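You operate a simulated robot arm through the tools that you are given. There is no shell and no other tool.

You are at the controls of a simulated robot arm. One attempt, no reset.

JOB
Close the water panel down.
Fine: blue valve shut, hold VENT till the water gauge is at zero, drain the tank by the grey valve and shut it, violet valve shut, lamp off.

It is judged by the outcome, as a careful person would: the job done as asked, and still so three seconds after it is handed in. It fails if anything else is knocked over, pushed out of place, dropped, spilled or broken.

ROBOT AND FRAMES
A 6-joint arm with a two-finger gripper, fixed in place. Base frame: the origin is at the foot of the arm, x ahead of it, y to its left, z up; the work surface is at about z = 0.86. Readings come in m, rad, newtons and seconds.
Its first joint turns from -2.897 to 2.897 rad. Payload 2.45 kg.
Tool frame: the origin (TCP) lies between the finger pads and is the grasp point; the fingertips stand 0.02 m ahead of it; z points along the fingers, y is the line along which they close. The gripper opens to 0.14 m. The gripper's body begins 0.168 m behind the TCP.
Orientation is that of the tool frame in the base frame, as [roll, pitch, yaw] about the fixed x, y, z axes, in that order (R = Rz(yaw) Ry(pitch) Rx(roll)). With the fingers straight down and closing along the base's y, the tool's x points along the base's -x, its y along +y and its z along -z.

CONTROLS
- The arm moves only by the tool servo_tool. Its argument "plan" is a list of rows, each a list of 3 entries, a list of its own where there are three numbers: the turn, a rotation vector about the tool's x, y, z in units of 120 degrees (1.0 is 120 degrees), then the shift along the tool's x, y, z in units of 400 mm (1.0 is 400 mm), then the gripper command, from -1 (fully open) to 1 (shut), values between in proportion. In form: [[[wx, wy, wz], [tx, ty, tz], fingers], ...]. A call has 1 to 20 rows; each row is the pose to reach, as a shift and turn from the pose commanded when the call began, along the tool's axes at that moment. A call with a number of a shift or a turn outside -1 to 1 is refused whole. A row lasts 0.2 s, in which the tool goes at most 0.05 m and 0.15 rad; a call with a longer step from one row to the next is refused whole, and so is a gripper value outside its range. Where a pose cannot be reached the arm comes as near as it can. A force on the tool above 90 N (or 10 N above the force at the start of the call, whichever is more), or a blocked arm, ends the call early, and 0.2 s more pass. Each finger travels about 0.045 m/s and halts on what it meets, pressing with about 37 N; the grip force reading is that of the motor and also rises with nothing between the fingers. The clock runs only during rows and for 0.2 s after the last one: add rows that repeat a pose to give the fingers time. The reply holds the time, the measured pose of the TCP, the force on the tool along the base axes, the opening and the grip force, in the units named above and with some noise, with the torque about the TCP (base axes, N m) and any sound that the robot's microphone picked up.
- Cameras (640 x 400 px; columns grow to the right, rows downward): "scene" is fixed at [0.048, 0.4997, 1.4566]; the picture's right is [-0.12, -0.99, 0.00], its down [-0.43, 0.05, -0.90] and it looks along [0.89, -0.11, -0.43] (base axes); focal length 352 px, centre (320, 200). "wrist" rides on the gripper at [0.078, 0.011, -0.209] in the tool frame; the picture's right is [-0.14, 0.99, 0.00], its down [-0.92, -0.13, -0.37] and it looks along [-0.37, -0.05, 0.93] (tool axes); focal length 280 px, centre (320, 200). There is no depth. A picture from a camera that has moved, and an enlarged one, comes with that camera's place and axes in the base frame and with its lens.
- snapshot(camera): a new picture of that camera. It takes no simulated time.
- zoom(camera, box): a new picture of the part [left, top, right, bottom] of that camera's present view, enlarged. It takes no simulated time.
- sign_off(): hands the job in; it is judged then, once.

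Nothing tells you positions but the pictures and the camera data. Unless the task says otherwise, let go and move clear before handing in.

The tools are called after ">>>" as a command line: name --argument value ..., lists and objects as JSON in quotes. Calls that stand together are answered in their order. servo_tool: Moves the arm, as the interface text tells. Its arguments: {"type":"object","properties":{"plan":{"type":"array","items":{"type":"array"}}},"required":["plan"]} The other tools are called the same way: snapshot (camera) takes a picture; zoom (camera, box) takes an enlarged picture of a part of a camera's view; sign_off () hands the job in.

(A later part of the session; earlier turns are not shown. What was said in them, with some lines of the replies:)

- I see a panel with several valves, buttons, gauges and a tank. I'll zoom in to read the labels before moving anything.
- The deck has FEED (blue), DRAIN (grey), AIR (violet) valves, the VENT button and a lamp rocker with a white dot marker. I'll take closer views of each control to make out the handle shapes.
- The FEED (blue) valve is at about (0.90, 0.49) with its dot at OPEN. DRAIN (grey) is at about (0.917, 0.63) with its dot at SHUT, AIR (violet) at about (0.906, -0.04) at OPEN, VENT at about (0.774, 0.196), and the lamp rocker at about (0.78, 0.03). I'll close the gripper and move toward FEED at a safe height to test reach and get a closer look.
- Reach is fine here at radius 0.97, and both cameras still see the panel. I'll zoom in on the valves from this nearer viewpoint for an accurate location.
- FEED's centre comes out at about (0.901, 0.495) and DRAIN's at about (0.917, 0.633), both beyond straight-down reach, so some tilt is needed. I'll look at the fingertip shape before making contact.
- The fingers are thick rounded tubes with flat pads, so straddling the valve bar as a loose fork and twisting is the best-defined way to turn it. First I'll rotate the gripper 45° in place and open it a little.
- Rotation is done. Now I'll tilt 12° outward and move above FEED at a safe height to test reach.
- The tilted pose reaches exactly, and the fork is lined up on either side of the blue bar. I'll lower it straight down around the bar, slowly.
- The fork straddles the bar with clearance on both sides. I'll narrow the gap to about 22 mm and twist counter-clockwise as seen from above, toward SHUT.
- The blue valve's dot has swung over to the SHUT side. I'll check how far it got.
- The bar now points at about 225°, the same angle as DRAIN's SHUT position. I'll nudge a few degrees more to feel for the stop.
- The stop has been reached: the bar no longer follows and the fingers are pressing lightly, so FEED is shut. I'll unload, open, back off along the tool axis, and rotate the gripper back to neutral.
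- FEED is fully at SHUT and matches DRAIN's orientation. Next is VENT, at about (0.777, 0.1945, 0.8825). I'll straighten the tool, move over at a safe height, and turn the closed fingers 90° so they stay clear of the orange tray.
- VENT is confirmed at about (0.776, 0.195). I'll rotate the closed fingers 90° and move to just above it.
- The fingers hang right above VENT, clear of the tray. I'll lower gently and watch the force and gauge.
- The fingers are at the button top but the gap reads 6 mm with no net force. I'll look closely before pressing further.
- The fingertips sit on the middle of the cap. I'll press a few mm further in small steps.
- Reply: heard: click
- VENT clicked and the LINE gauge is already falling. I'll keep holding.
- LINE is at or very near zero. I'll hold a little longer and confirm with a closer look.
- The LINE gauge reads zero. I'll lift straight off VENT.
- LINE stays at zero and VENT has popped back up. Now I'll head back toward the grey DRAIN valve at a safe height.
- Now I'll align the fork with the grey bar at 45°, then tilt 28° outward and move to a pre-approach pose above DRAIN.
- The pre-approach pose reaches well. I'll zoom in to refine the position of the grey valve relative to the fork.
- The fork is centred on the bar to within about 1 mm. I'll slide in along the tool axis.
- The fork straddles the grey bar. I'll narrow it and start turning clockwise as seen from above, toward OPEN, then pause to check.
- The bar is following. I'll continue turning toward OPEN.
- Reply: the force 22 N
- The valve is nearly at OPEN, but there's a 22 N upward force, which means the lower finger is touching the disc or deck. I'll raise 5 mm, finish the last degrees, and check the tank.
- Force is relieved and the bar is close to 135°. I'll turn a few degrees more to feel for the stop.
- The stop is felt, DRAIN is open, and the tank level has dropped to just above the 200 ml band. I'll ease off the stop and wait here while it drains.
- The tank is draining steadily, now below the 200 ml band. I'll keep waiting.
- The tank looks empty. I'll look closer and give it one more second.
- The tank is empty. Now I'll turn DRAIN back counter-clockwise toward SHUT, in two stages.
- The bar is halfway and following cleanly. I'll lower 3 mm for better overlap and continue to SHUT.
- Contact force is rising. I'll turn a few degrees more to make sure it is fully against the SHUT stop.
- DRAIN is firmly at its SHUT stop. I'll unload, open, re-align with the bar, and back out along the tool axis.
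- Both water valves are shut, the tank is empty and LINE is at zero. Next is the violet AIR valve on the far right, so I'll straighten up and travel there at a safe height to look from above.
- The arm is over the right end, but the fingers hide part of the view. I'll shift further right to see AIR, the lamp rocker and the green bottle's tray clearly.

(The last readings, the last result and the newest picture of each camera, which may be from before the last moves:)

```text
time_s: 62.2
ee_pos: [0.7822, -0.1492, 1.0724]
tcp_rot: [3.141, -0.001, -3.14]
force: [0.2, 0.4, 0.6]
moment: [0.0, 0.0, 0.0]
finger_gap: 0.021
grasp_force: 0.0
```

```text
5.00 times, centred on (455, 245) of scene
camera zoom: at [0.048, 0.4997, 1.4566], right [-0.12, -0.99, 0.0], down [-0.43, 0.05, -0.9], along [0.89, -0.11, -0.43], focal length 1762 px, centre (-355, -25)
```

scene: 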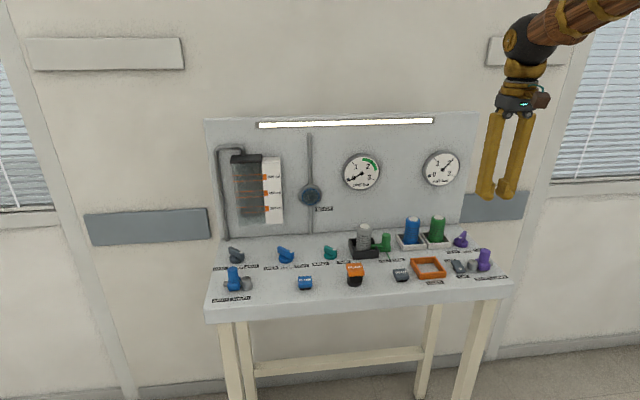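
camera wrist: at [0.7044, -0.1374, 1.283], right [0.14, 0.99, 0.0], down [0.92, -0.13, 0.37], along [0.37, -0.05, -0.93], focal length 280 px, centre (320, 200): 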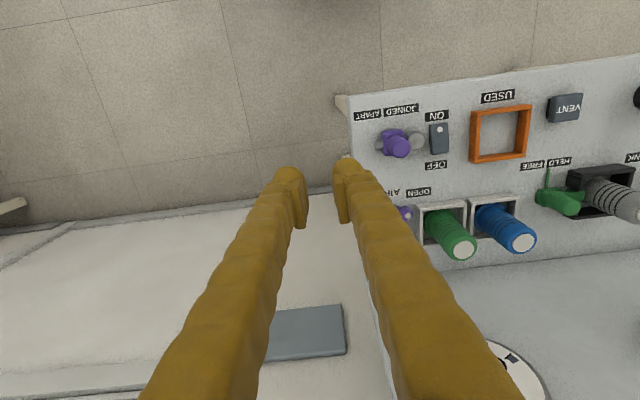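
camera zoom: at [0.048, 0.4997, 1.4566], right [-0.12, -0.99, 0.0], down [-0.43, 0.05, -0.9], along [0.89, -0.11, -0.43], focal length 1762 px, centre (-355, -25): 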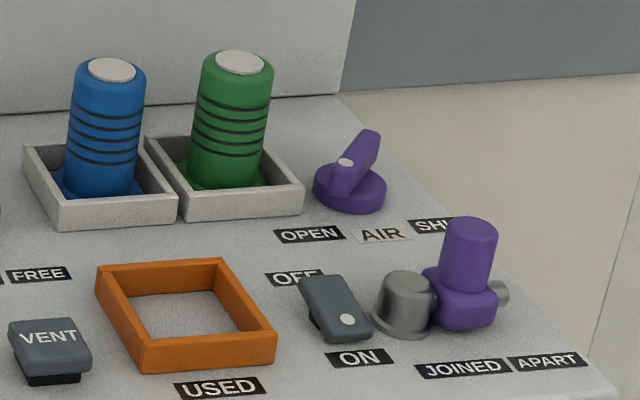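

AIR's centre works out at about (0.916, -0.045) with its dot at OPEN. The green bottle's tray wall is only about 37 mm to its left, so I'll tilt the tool 15° with the wrist leaning right, away from the bottle, and use a narrower fork opening.

>>> servo_tool --plan '[[[0, 0, 0.0625], [-0.028, 0.008, 0.013], 0.571], [[0, 0, 0.125], [-0.057, 0.016, 0.027], 0.571], [[0, 0, 0.1875], [-0.085, 0.024, 0.04], 0.571], [[0, 0, 0.25], [-0.113, 0.032, 0.053], 0.571], [[0, 0, 0.3125], [-0.142, 0.04, 0.067], 0.571], [[0, 0, 0.375], [-0.17, 0.0475, 0.08], 0.571], [[0, 0, 0.375], [-0.17, 0.0475, 0.08], 0.571]]'

>>> servo_tool --plan '[[[-0.0221, 0.0221, 0], [-0.003, 0.055, 0.0365], 0.571], [[-0.0442, 0.0442, 0], [-0.006, 0.1105, 0.073], 0.571], [[-0.0663, 0.0663, 0], [-0.009, 0.166, 0.1095], 0.571], [[-0.0884, 0.0884, 0], [-0.012, 0.221, 0.146], 0.571], [[-0.0884, 0.0884, 0], [-0.012, 0.221, 0.146], 0.571]]'

>>> snapshot --camera "wrist"

>>> zoom --camera "wrist" --box '[250, 100, 410, 230]'

>>> zoom --camera "scene" --box '[400, 195, 510, 275]'

```text
time_s: 63.8
ee_pos: [0.8478, -0.1286, 1.0404]
tcp_rot: [3.141, 0.0, 2.353]
force: [0.1, -1.3, 0.4]
moment: [0.02, 0.01, -0.01]
finger_gap: 0.0303
grasp_force: 0.1
```

```text
time_s: 65.0
ee_pos: [0.9152, -0.0701, 0.9797]
tcp_rot: [2.953, -0.185, 2.373]
force: [-0.6, 0.4, 0.8]
moment: [-0.02, 0.03, -0.03]
finger_gap: 0.0299
grasp_force: 0.0
```

```text
taken
camera wrist: at [0.8684, -0.0632, 1.1997], right [0.8, 0.58, 0.16], down [0.56, -0.81, 0.16], along [0.22, -0.04, -0.97], focal length 280 px, centre (320, 200)
```

wrist: 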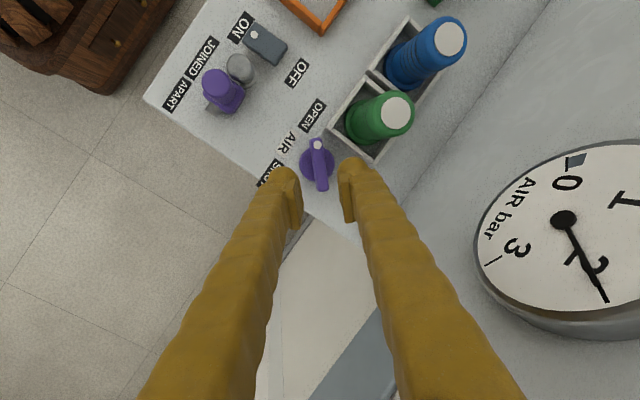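

```text
3.08 times, centred on (330, 165) of wrist
camera zoom: at [0.8684, -0.0632, 1.1997], right [0.8, 0.58, 0.16], down [0.56, -0.81, 0.16], along [0.22, -0.04, -0.97], focal length 863 px, centre (289, 308)
```

zoom: 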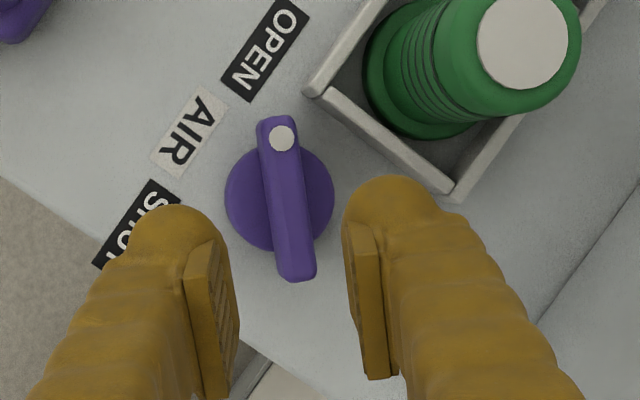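

```text
5.00 times, centred on (455, 235) of scene
camera zoom: at [0.048, 0.4997, 1.4566], right [-0.12, -0.99, 0.0], down [-0.43, 0.05, -0.9], along [0.89, -0.11, -0.43], focal length 1762 px, centre (-355, 25)
```

zoom: 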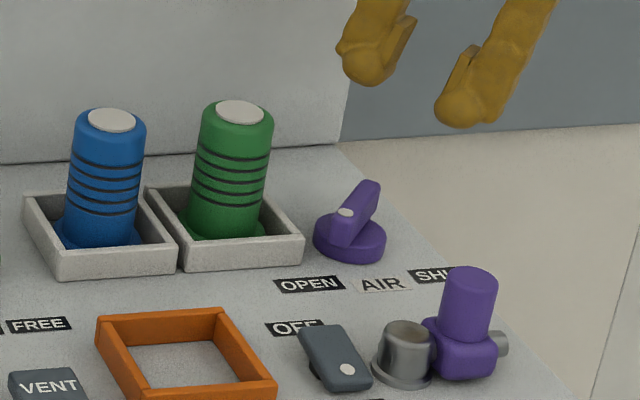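

AIR refines to (0.9155, -0.047) and the fork is aligned with good clearance to the tray and bottle. I'll slide in along the tool axis.

>>> servo_tool --plan '[[[0, 0, 0], [-0.0025, -0.0038, 0.05], 0.571], [[0, 0, 0], [-0.0025, -0.0038, 0.1], 0.571], [[0, 0, 0], [-0.0025, -0.0038, 0.14], 0.571], [[0, 0, 0], [-0.0025, -0.0038, 0.17], 0.571], [[0, 0, 0], [-0.0025, -0.0038, 0.188], 0.571], [[0, 0, 0], [-0.0025, -0.0038, 0.1975], 0.571], [[0, 0, 0], [-0.0025, -0.0038, 0.1975], 0.571]]'

>>> zoom --camera "wrist" --box '[250, 100, 410, 230]'

>>> zoom --camera "scene" --box '[400, 195, 510, 275]'

```text
time_s: 66.6
ee_pos: [0.9133, -0.0507, 0.9046]
tcp_rot: [2.954, -0.183, 2.373]
force: [0.1, -0.1, 0.3]
moment: [0.01, 0.0, 0.02]
finger_gap: 0.0303
grasp_force: 0.0
```

```text
3.08 times, centred on (330, 165) of wrist
camera zoom: at [0.8672, -0.0444, 1.1243], right [0.8, 0.58, 0.16], down [0.56, -0.81, 0.16], along [0.22, -0.04, -0.97], focal length 863 px, centre (289, 308)
```

zoom: 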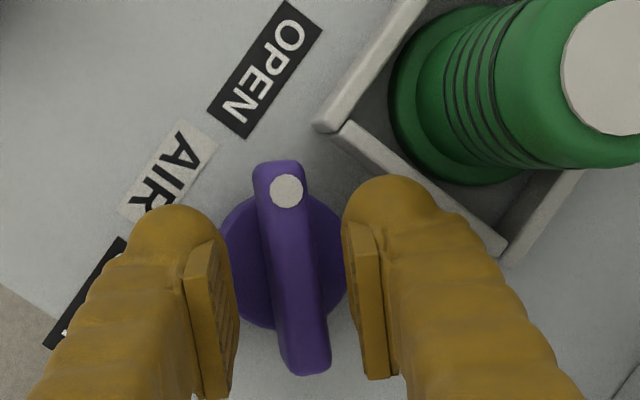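

```text
5.00 times, centred on (455, 235) of scene
camera zoom: at [0.048, 0.4997, 1.4566], right [-0.12, -0.99, 0.0], down [-0.43, 0.05, -0.9], along [0.89, -0.11, -0.43], focal length 1762 px, centre (-355, 25)
```

zoom: 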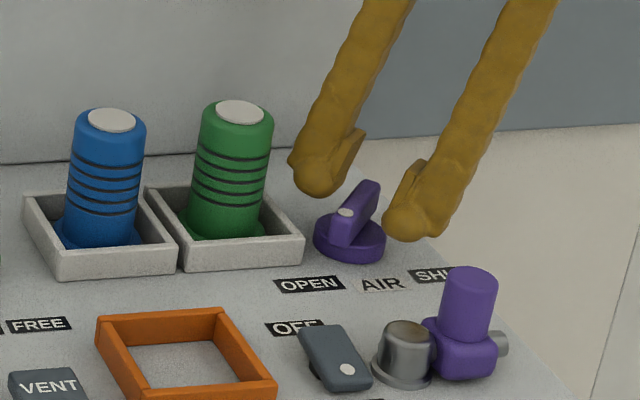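

The fork straddles the violet bar and is clear of the tray. I'll narrow and start turning counter-clockwise toward SHUT, pausing midway to check clearance.

>>> servo_tool --plan '[[[0, 0, 0], [0, 0, 0], 0.7], [[0, 0, 0], [0, 0, 0], 0.7], [[0, 0, -0.05], [0, 0, 0], 0.7], [[0, 0, -0.1], [0, 0, 0], 0.7], [[0, 0, -0.15], [0, 0, 0], 0.7], [[0, 0, -0.2], [0, 0, 0], 0.7], [[0, 0, -0.25], [0, 0, 0], 0.7], [[0, 0, -0.3], [0, 0, 0], 0.7], [[0, 0, -0.35], [0, 0, 0], 0.7], [[0, 0, -0.4], [0, 0, 0], 0.7], [[0, 0, -0.4], [0, 0, 0], 0.7]]'

>>> zoom --camera "wrist" --box '[250, 100, 410, 230]'

>>> zoom --camera "scene" --box '[400, 195, 510, 275]'

```text
time_s: 69.0
ee_pos: [0.9146, -0.0502, 0.9063]
tcp_rot: [2.88, 0.015, -3.091]
force: [-0.6, 2.3, 3.1]
moment: [0.07, 0.07, -0.01]
finger_gap: 0.0231
grasp_force: 1.8
```

```text
3.08 times, centred on (330, 165) of wrist
camera zoom: at [0.8365, -0.0987, 1.1103], right [0.09, 0.96, 0.26], down [0.93, -0.17, 0.34], along [0.37, 0.21, -0.91], focal length 863 px, centre (289, 308)
```

zoom: 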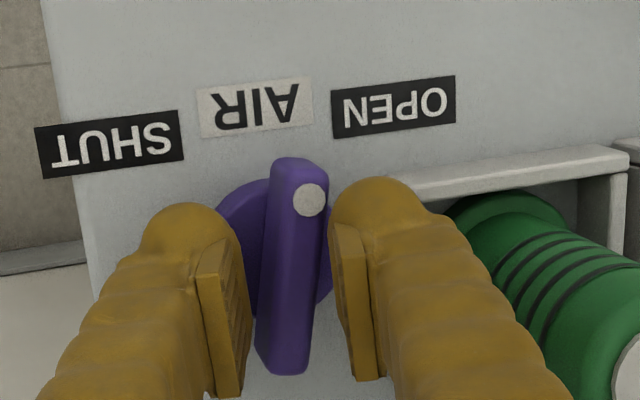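

```text
5.00 times, centred on (455, 235) of scene
camera zoom: at [0.048, 0.4997, 1.4566], right [-0.12, -0.99, 0.0], down [-0.43, 0.05, -0.9], along [0.89, -0.11, -0.43], focal length 1762 px, centre (-355, 25)
```

zoom: 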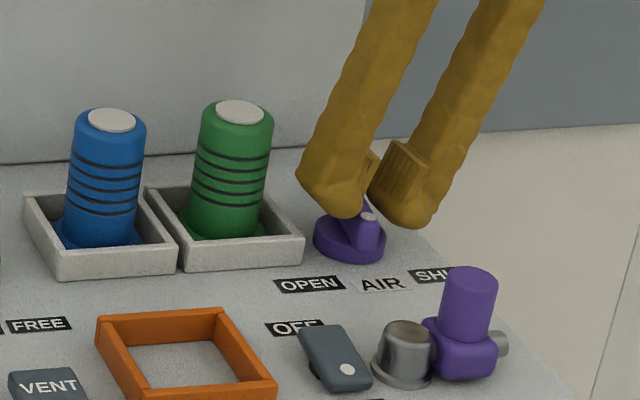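

It's turning and the left finger clears the tray. I'll continue toward SHUT.

>>> servo_tool --plan '[[[0, 0, -0.05], [0, 0, 0], 0.7], [[0, 0, -0.1], [0, 0, 0], 0.7], [[0, 0, -0.15], [0, 0, 0], 0.7], [[0, 0, -0.2], [0, 0, 0], 0.7], [[0, 0, -0.25], [0, 0, 0], 0.7], [[0, 0, -0.3], [0, 0, 0], 0.7], [[0, 0, -0.35], [0, 0, 0], 0.7], [[0, 0, -0.4], [0, 0, 0], 0.7], [[0, 0, -0.45], [0, 0, 0], 0.7], [[0, 0, -0.45], [0, 0, 0], 0.7]]'

>>> zoom --camera "wrist" --box '[250, 100, 410, 230]'

>>> zoom --camera "scene" --box '[400, 195, 510, 275]'

```text
time_s: 71.2
ee_pos: [0.9132, -0.0515, 0.9068]
tcp_rot: [2.997, 0.219, -2.163]
force: [-0.7, 1.1, 0.1]
moment: [0.0, 0.02, 0.0]
finger_gap: 0.0216
grasp_force: 0.7
```

```text
3.08 times, centred on (330, 165) of wrist
camera zoom: at [0.8632, -0.1627, 1.0929], right [-0.76, 0.63, 0.17], down [0.61, 0.58, 0.54], along [0.24, 0.51, -0.83], focal length 863 px, centre (289, 308)
```

zoom: 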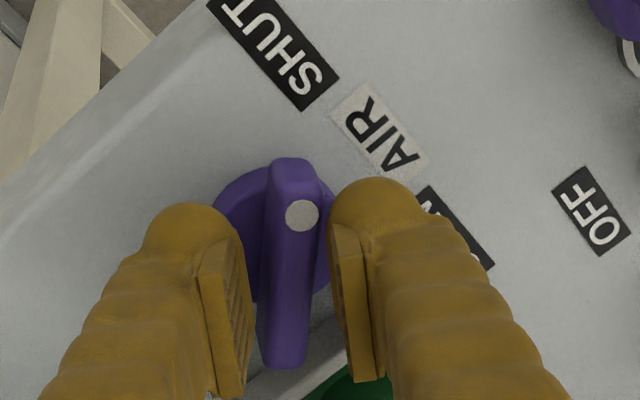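

```text
5.00 times, centred on (455, 235) of scene
camera zoom: at [0.048, 0.4997, 1.4566], right [-0.12, -0.99, 0.0], down [-0.43, 0.05, -0.9], along [0.89, -0.11, -0.43], focal length 1762 px, centre (-355, 25)
```

zoom: 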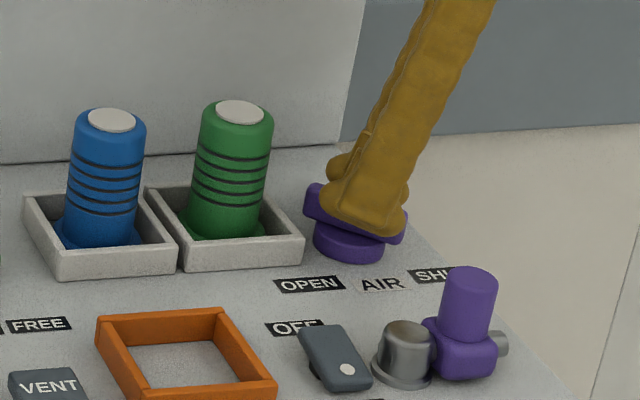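

Nearly there. I'll keep turning to the stop.

>>> servo_tool --plan '[[[0, 0, -0.03], [0, 0, 0], 0.7], [[0, 0, -0.06], [0, 0, 0], 0.7], [[0, 0, -0.09], [0, 0, 0], 0.7], [[0, 0, -0.09], [0, 0, 0], 0.7]]'

>>> zoom --camera "wrist" --box '[250, 100, 410, 230]'

>>> zoom --camera "scene" --box '[400, 195, 510, 275]'

```text
time_s: 72.2
ee_pos: [0.9146, -0.0508, 0.9063]
tcp_rot: [3.04, 0.243, -1.969]
force: [-4.9, 12.3, 0.0]
moment: [0.13, 0.05, -0.22]
finger_gap: 0.0271
grasp_force: 4.3
```

```text
3.08 times, centred on (330, 165) of wrist
camera zoom: at [0.8754, -0.1705, 1.0909], right [-0.87, 0.48, 0.13], down [0.47, 0.68, 0.56], along [0.18, 0.55, -0.82], focal length 863 px, centre (289, 308)
```

zoom: 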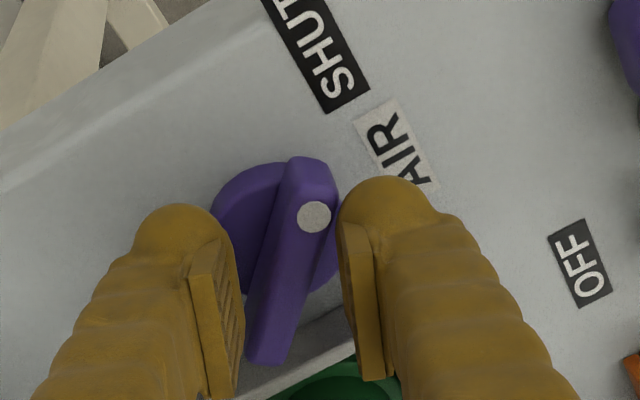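

```text
5.00 times, centred on (455, 235) of scene
camera zoom: at [0.048, 0.4997, 1.4566], right [-0.12, -0.99, 0.0], down [-0.43, 0.05, -0.9], along [0.89, -0.11, -0.43], focal length 1762 px, centre (-355, 25)
```

zoom: 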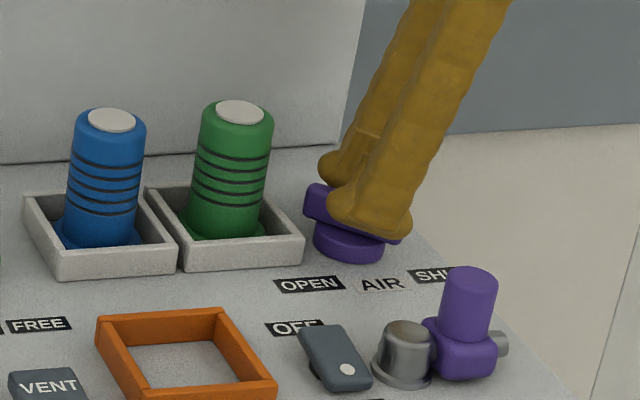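

AIR is against its SHUT stop. I'll unload, open, re-align and back out along the tool axis, away from the bottle.

>>> servo_tool --plan '[[[0, 0, 0.04], [0, 0, 0], 0.571], [[0, 0, 0.07], [0, 0, 0], 0.571], [[0, 0, 0.07], [0, 0, 0], 0.571], [[0, 0, 0.13], [0, 0, 0], 0.571], [[0, 0, 0.19], [0, 0, -0.01], 0.571], [[0, 0, 0.19], [0, 0, -0.04], 0.571], [[0, 0, 0.19], [0, 0, -0.08], 0.571], [[0, 0, 0.19], [0, 0, -0.15], 0.571], [[0, 0, 0.19], [0, 0, -0.25], 0.571], [[0, 0, 0.19], [0, 0, -0.35], 0.8], [[0, 0, 0.19], [0, 0, -0.35], 1]]'

>>> snapshot --camera "wrist"

>>> zoom --camera "scene" --box '[380, 145, 510, 285]'

```text
time_s: 74.6
ee_pos: [0.9161, -0.0869, 1.0416]
tcp_rot: [2.957, 0.184, -2.374]
force: [0.2, 0.3, -0.7]
moment: [0.05, 0.02, -0.02]
finger_gap: 0.0
grasp_force: 16.6
```

```text
taken
camera wrist: at [0.8547, -0.1868, 1.2323], right [-0.6, 0.77, 0.21], down [0.74, 0.45, 0.5], along [0.29, 0.46, -0.84], focal length 280 px, centre (320, 200)
```

wrist: 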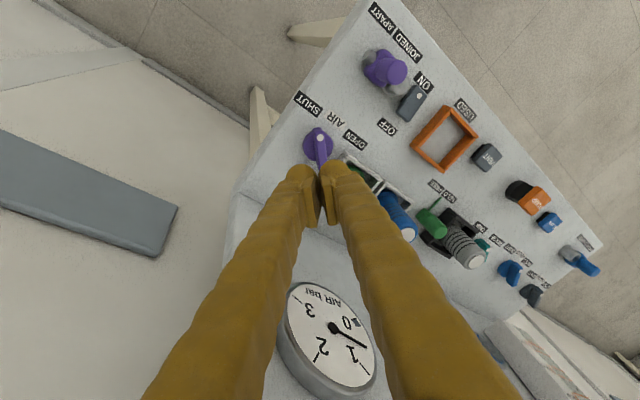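

```text
2.86 times, centred on (445, 215) of scene
camera zoom: at [0.048, 0.4997, 1.4566], right [-0.12, -0.99, 0.0], down [-0.43, 0.05, -0.9], along [0.89, -0.11, -0.43], focal length 1007 px, centre (-37, 157)
```

zoom: 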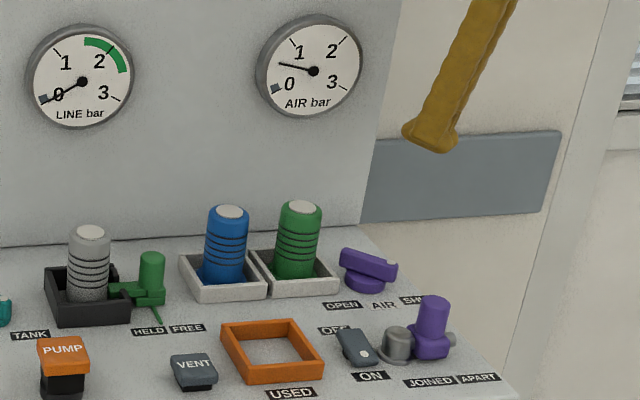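

AIR is shut and its gauge is falling. Last is the lamp rocker: its ON end (dot) is down and its OFF end is up, with the grey coupling cap close beside it. I'll get a closer look for precise placement.

>>> zoom --camera "wrist" --box '[340, 30, 480, 150]'

>>> zoom --camera "scene" --box '[440, 240, 500, 285]'

```text
3.33 times, centred on (410, 90) of wrist
camera zoom: at [0.8547, -0.1868, 1.2323], right [-0.6, 0.77, 0.21], down [0.74, 0.45, 0.5], along [0.29, 0.46, -0.84], focal length 935 px, centre (20, 567)
```

zoom: 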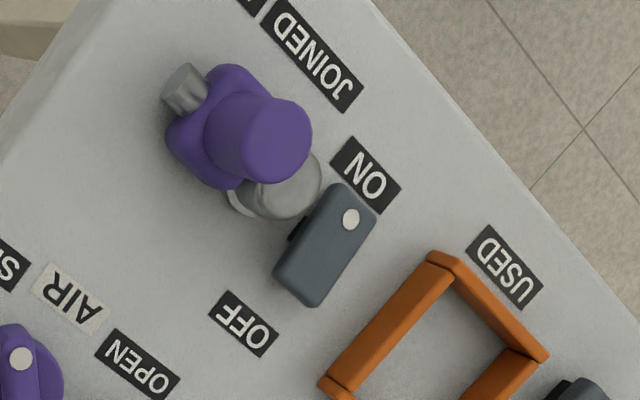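

```text
8.89 times, centred on (470, 262) of scene
camera zoom: at [0.048, 0.4997, 1.4566], right [-0.12, -0.99, 0.0], down [-0.43, 0.05, -0.9], along [0.89, -0.11, -0.43], focal length 3133 px, centre (-1013, -356)
```

zoom: 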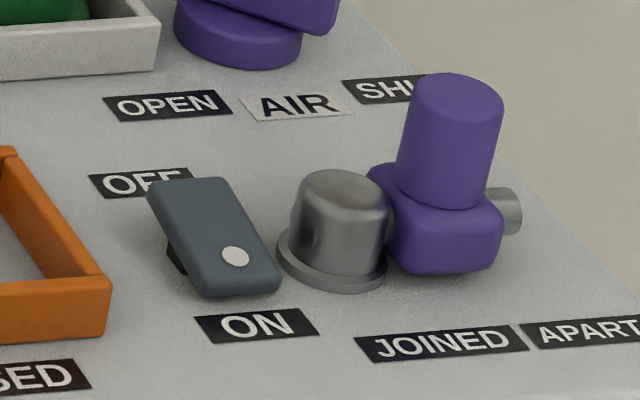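

The rocker spans x of about 0.776 to 0.818 at y of about 0.025, with its raised OFF end at x of about 0.815. The coupling cap is at about (0.79, -0.012). I'll straighten, turn the closed fingers so they lie along x, and come over the OFF end.

>>> servo_tool --plan '[[[0.0221, 0.0221, 0], [0.011, 0.047, -0.005], 1], [[0.0442, 0.0442, 0], [0.0225, 0.094, -0.01], 1], [[0.0663, 0.0663, 0], [0.034, 0.141, -0.015], 1], [[0.0884, 0.0884, 0], [0.045, 0.188, -0.0195], 1], [[0.0884, 0.0884, 0], [0.045, 0.188, -0.0195], 1]]'

>>> servo_tool --plan '[[[0, 0, 0.067], [-0.006, 0.014, 0.008], 1], [[0, 0, 0.133], [-0.012, 0.028, 0.017], 1], [[0, 0, 0.2], [-0.018, 0.041, 0.025], 1], [[0, 0, 0.267], [-0.024, 0.055, 0.033], 1], [[0, 0, 0.333], [-0.029, 0.069, 0.042], 1], [[0, 0, 0.4], [-0.035, 0.083, 0.05], 1], [[0, 0, 0.467], [-0.041, 0.096, 0.058], 1], [[0, 0, 0.533], [-0.047, 0.11, 0.067], 1], [[0, 0, 0.6], [-0.053, 0.124, 0.075], 1], [[0, 0, 0.6], [-0.053, 0.124, 0.075], 1]]'

>>> servo_tool --plan '[[[0, 0, 0.066], [0.005, 0.0065, 0.03], 1], [[0, 0, 0.131], [0.0105, 0.013, 0.06], 1], [[0, 0, 0.197], [0.016, 0.0195, 0.09], 1], [[0, 0, 0.262], [0.021, 0.026, 0.12], 1], [[0, 0, 0.328], [0.026, 0.0325, 0.15], 1], [[0, 0, 0.394], [0.0315, 0.039, 0.18], 1], [[0, 0, 0.459], [0.037, 0.0455, 0.21], 1], [[0, 0, 0.525], [0.042, 0.052, 0.25], 1], [[0, 0, 0.525], [0.042, 0.052, 0.25], 1]]'

>>> zoom --camera "wrist" --box '[240, 100, 400, 240]'

>>> zoom --camera "scene" --box '[410, 195, 510, 285]'

```text
time_s: 75.8
ee_pos: [0.8471, -0.0499, 1.0609]
tcp_rot: [-3.141, 0.0, -2.356]
force: [0.1, 0.7, -0.4]
moment: [-0.02, 0.02, 0.01]
finger_gap: 0.0001
grasp_force: 29.7
```

```text
time_s: 78.0
ee_pos: [0.8293, 0.0002, 1.0293]
tcp_rot: [3.141, 0.0, 2.669]
force: [-0.4, 0.1, -0.1]
moment: [0.03, -0.02, -0.02]
finger_gap: 0.0001
grasp_force: 29.8
```

```text
time_s: 80.0
ee_pos: [0.8234, 0.0253, 0.9291]
tcp_rot: [3.141, -0.001, 1.569]
force: [0.7, 0.3, 0.2]
moment: [-0.02, 0.01, -0.02]
finger_gap: 0.0
grasp_force: 29.0
```

```text
2.86 times, centred on (320, 170) of wrist
camera zoom: at [0.8345, 0.104, 1.1379], right [0.99, -0.14, 0.0], down [-0.13, -0.92, 0.37], along [-0.05, -0.36, -0.93], focal length 801 px, centre (320, 286)
```

zoom: 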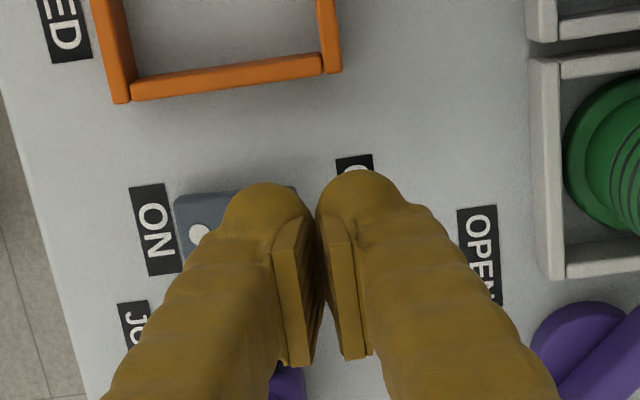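

```text
4.44 times, centred on (460, 240) of scene
camera zoom: at [0.048, 0.4997, 1.4566], right [-0.12, -0.99, 0.0], down [-0.43, 0.05, -0.9], along [0.89, -0.11, -0.43], focal length 1566 px, centre (-302, 22)
```

zoom: 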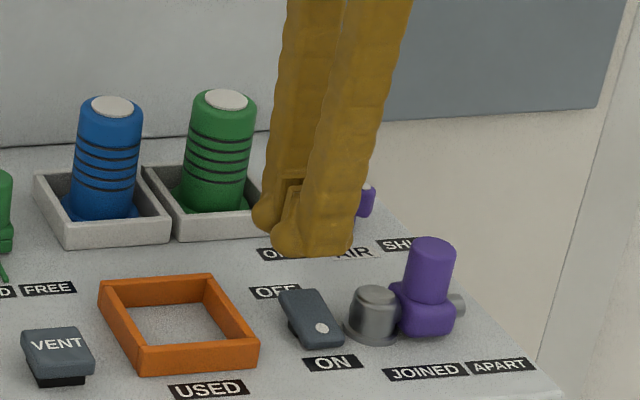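

The near finger is over the raised OFF end and clear of the cap and tray. I'll lower gently to contact.

>>> servo_tool --plan '[[[0, 0, 0], [0, 0, 0.03], 1], [[0, 0, 0], [0, 0, 0.055], 1], [[0, 0, 0], [0, 0, 0.072], 1], [[0, 0, 0], [0, 0, 0.082], 1], [[0, 0, 0], [0, 0, 0.09], 1]]'

>>> zoom --camera "scene" --box '[430, 235, 490, 285]'

```text
time_s: 81.2
ee_pos: [0.8245, 0.0261, 0.8931]
tcp_rot: [3.141, 0.0, 1.571]
force: [-0.3, 0.0, 0.0]
moment: [0.0, 0.0, 0.0]
finger_gap: 0.0
grasp_force: 29.8
```

```text
8.00 times, centred on (460, 260) of scene
camera zoom: at [0.048, 0.4997, 1.4566], right [-0.12, -0.99, 0.0], down [-0.43, 0.05, -0.9], along [0.89, -0.11, -0.43], focal length 2820 px, centre (-800, -280)
```

zoom: 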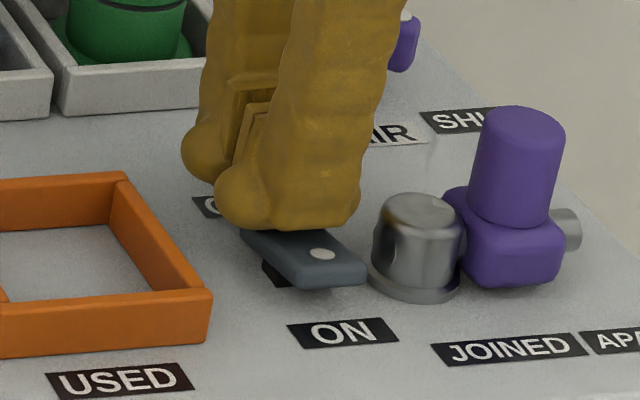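

The tip is nearly touching, with no force yet. I'll continue down in small steps.

>>> servo_tool --plan '[[[0, 0, 0], [0, 0, 0.004], 1], [[0, 0, 0], [0, 0, 0.008], 1], [[0, 0, 0], [0, 0, 0.012], 1], [[0, 0, 0], [0, 0, 0.012], 1]]'

>>> zoom --camera "scene" --box '[430, 235, 490, 285]'

>>> snapshot --camera "scene"

```text
time_s: 82.2
ee_pos: [0.8241, 0.0245, 0.8903]
tcp_rot: [3.137, 0.0, 1.571]
force: [-8.8, 4.0, 67.2]
moment: [0.07, 0.97, -0.09]
finger_gap: 0.0
grasp_force: 29.4
```

```text
8.00 times, centred on (460, 260) of scene
camera zoom: at [0.048, 0.4997, 1.4566], right [-0.12, -0.99, 0.0], down [-0.43, 0.05, -0.9], along [0.89, -0.11, -0.43], focal length 2820 px, centre (-800, -280)
```

zoom: 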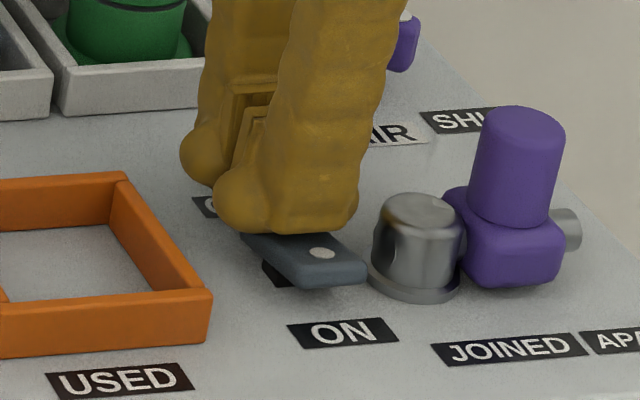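

```text
taken
```

scene: 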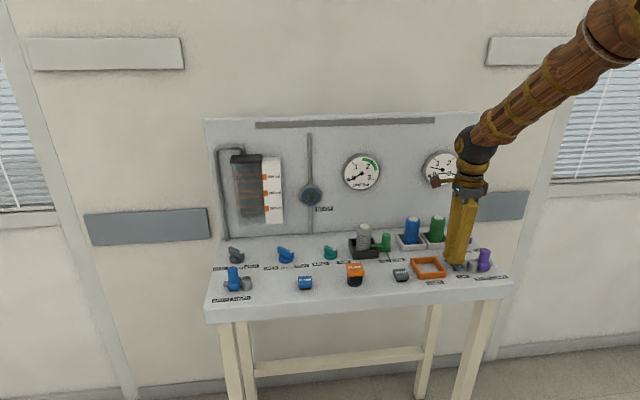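

The lamp strip is dark now, so the rocker has tipped to OFF. I'll lift straight off right away.

>>> servo_tool --plan '[[[0, 0, 0], [0, 0, -0.02], 1], [[0, 0, 0], [0, 0, -0.06], 1], [[0, 0, 0], [0, 0, -0.15], 1], [[0, 0, 0], [0, 0, -0.25], 1], [[0, 0, 0], [0, 0, -0.35], 1], [[0, 0, 0], [0, 0, -0.42], 1], [[0, 0, 0], [0, 0, -0.42], 1]]'

>>> snapshot --camera "scene"

>>> zoom --camera "scene" --box '[370, 205, 510, 290]'

>>> zoom --camera "scene" --box '[200, 110, 350, 230]'

>>> zoom --camera "scene" --box '[330, 110, 480, 210]'

>>> zoom --camera "scene" --box '[205, 225, 375, 310]'

```text
time_s: 83.8
ee_pos: [0.8217, 0.0254, 1.0559]
tcp_rot: [-3.14, 0.0, 1.57]
force: [0.7, -0.1, 1.1]
moment: [-0.02, -0.02, 0.02]
finger_gap: 0.0
grasp_force: 29.1
```

```text
taken
```

scene: 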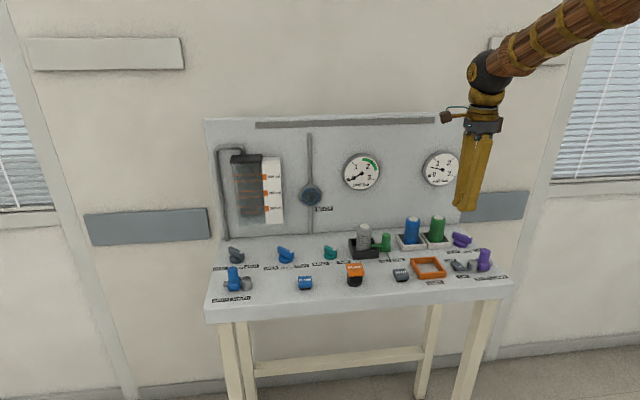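

```text
4.57 times, centred on (440, 248) of scene
camera zoom: at [0.048, 0.4997, 1.4566], right [-0.12, -0.99, 0.0], down [-0.43, 0.05, -0.9], along [0.89, -0.11, -0.43], focal length 1611 px, centre (-229, -17)
```

zoom: 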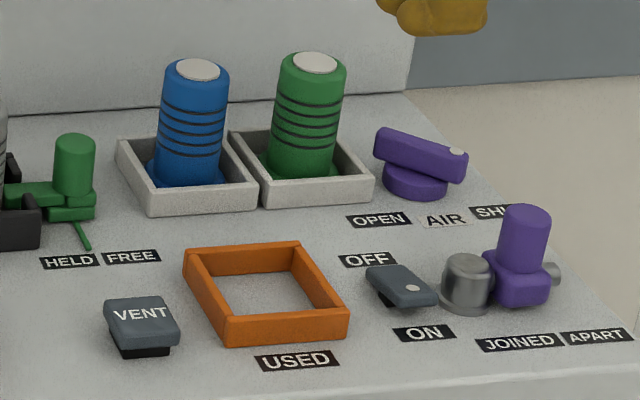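

```text
3.33 times, centred on (275, 170) of scene
camera zoom: at [0.048, 0.4997, 1.4566], right [-0.12, -0.99, 0.0], down [-0.43, 0.05, -0.9], along [0.89, -0.11, -0.43], focal length 1175 px, centre (470, 300)
```

zoom: 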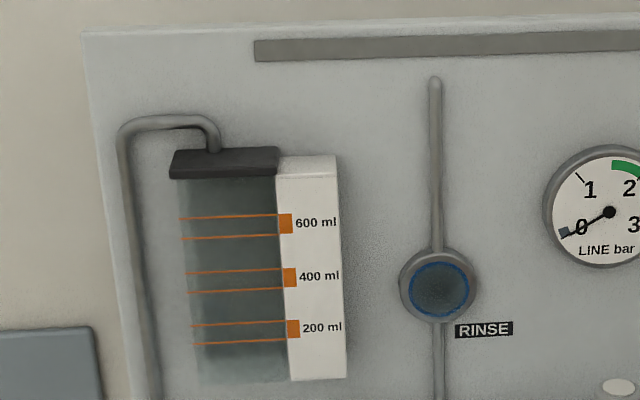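

```text
4.00 times, centred on (405, 160) of scene
camera zoom: at [0.048, 0.4997, 1.4566], right [-0.12, -0.99, 0.0], down [-0.43, 0.05, -0.9], along [0.89, -0.11, -0.43], focal length 1410 px, centre (-20, 360)
```

zoom: 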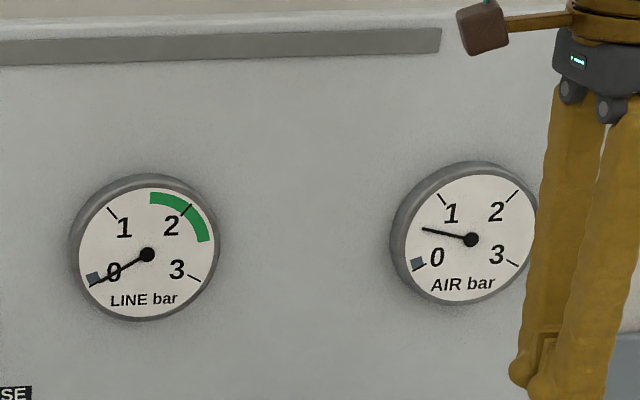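

```text
3.76 times, centred on (290, 268) of scene
camera zoom: at [0.048, 0.4997, 1.4566], right [-0.12, -0.99, 0.0], down [-0.43, 0.05, -0.9], along [0.89, -0.11, -0.43], focal length 1327 px, centre (433, -54)
```

zoom: 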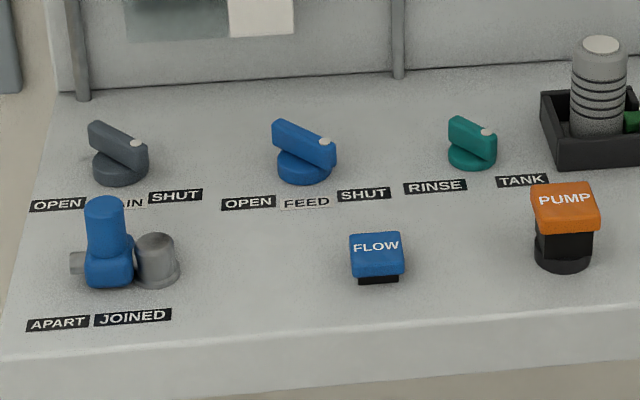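

Everything reads as wanted: FEED, DRAIN and AIR are at SHUT, LINE is at zero, the tank is empty and the lamp is off. I'll move the arm well clear, let some time pass, and check that nothing drifts.

>>> servo_tool --plan '[[[0, 0, 0], [0, -0.05, -0.1], 1], [[0, 0, 0], [0, -0.1, -0.2], 1], [[0, 0, 0], [0, -0.15, -0.3], 0.6], [[0, 0, 0], [0, -0.2, -0.4], 0.4], [[0, 0, 0], [0, -0.2, -0.45], 0.4], [[0, 0, 0], [0, -0.2, -0.45], 0.4], [[0, 0, 0], [0, -0.2, -0.45], 0.4], [[0, 0, 0], [0, -0.2, -0.45], 0.4], [[0, 0, 0], [0, -0.2, -0.45], 0.4], [[0, 0, 0], [0, -0.2, -0.45], 0.4], [[0, 0, 0], [0, -0.2, -0.45], 0.4], [[0, 0, 0], [0, -0.2, -0.45], 0.4], [[0, 0, 0], [0, -0.2, -0.45], 0.4], [[0, 0, 0], [0, -0.2, -0.45], 0.4], [[0, 0, 0], [0, -0.2, -0.45], 0.4], [[0, 0, 0], [0, -0.2, -0.45], 0.4], [[0, 0, 0], [0, -0.2, -0.45], 0.4], [[0, 0, 0], [0, -0.2, -0.45], 0.4]]'

>>> snapshot --camera "scene"

>>> zoom --camera "scene" --box '[330, 110, 480, 210]'

>>> zoom --camera "scene" --box '[200, 110, 350, 230]'

>>> zoom --camera "scene" --box '[205, 200, 515, 310]'

```text
time_s: 87.6
ee_pos: [0.7441, 0.0224, 1.2353]
tcp_rot: [-3.141, -0.001, 1.57]
force: [-0.5, -0.3, -0.9]
moment: [-0.01, -0.03, -0.04]
finger_gap: 0.0419
grasp_force: 0.0
```

```text
taken
```

scene: 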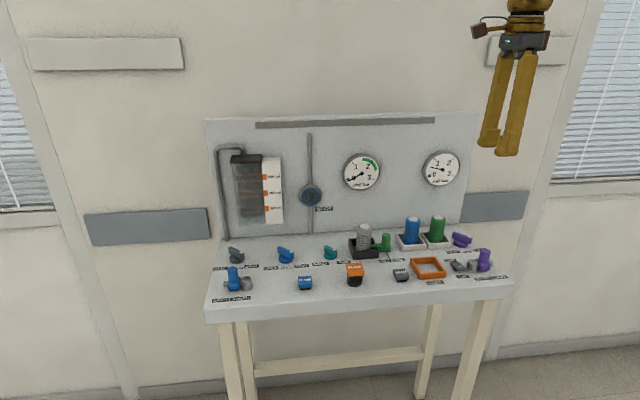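

```text
4.00 times, centred on (405, 160) of scene
camera zoom: at [0.048, 0.4997, 1.4566], right [-0.12, -0.99, 0.0], down [-0.43, 0.05, -0.9], along [0.89, -0.11, -0.43], focal length 1410 px, centre (-20, 360)
```

zoom: 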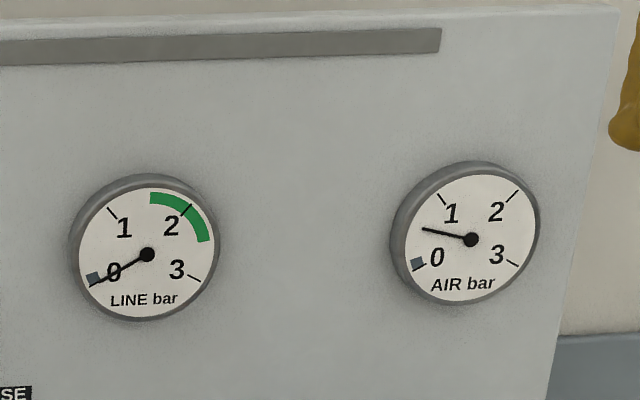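

```text
3.33 times, centred on (275, 170) of scene
camera zoom: at [0.048, 0.4997, 1.4566], right [-0.12, -0.99, 0.0], down [-0.43, 0.05, -0.9], along [0.89, -0.11, -0.43], focal length 1175 px, centre (470, 300)
```

zoom: 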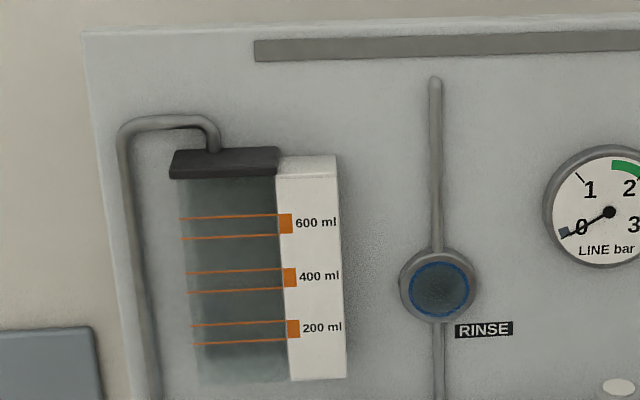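

```text
2.06 times, centred on (360, 255) of scene
camera zoom: at [0.048, 0.4997, 1.4566], right [-0.12, -0.99, 0.0], down [-0.43, 0.05, -0.9], along [0.89, -0.11, -0.43], focal length 728 px, centre (237, 86)
```

zoom: 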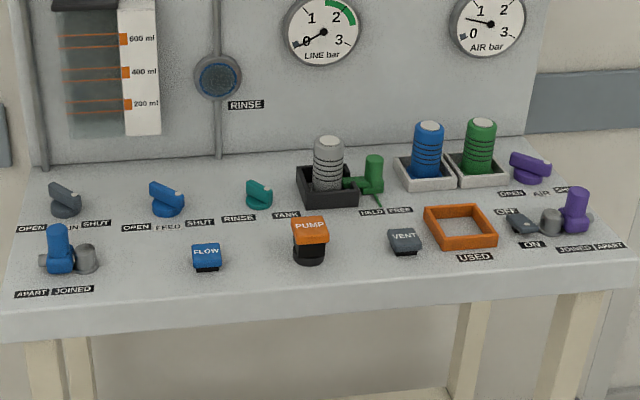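

The panel has stayed unchanged and the arm is clear. The AIR gauge still shows about 0.6 bar of residual pressure; you only asked for that valve to be shut, so I'm leaving it there. I'm handing the job in.

>>> sign_off

```text
The job is handed in.
```

The water panel is closed down and the job is handed in. The last pictures, about four seconds after the final action, showed nothing drifting and nothing knocked or moved.

- **Blue valve (FEED):** turned to SHUT, up against its stop.
- **VENT:** held until the LINE gauge read zero, then released. The gauge has stayed at zero.
- **Tank:** drained empty through the grey DRAIN valve, which is back at SHUT.
- **Violet valve (AIR):** turned to SHUT, up against its stop.
- **Lamp:** switched to OFF, and the light strip is dark.

The AIR gauge still shows about 0.6 bar. It fell from about 2 bar as I shut the valve and has held steady since. You asked only for that valve to be shut, so I left the remaining pressure alone.
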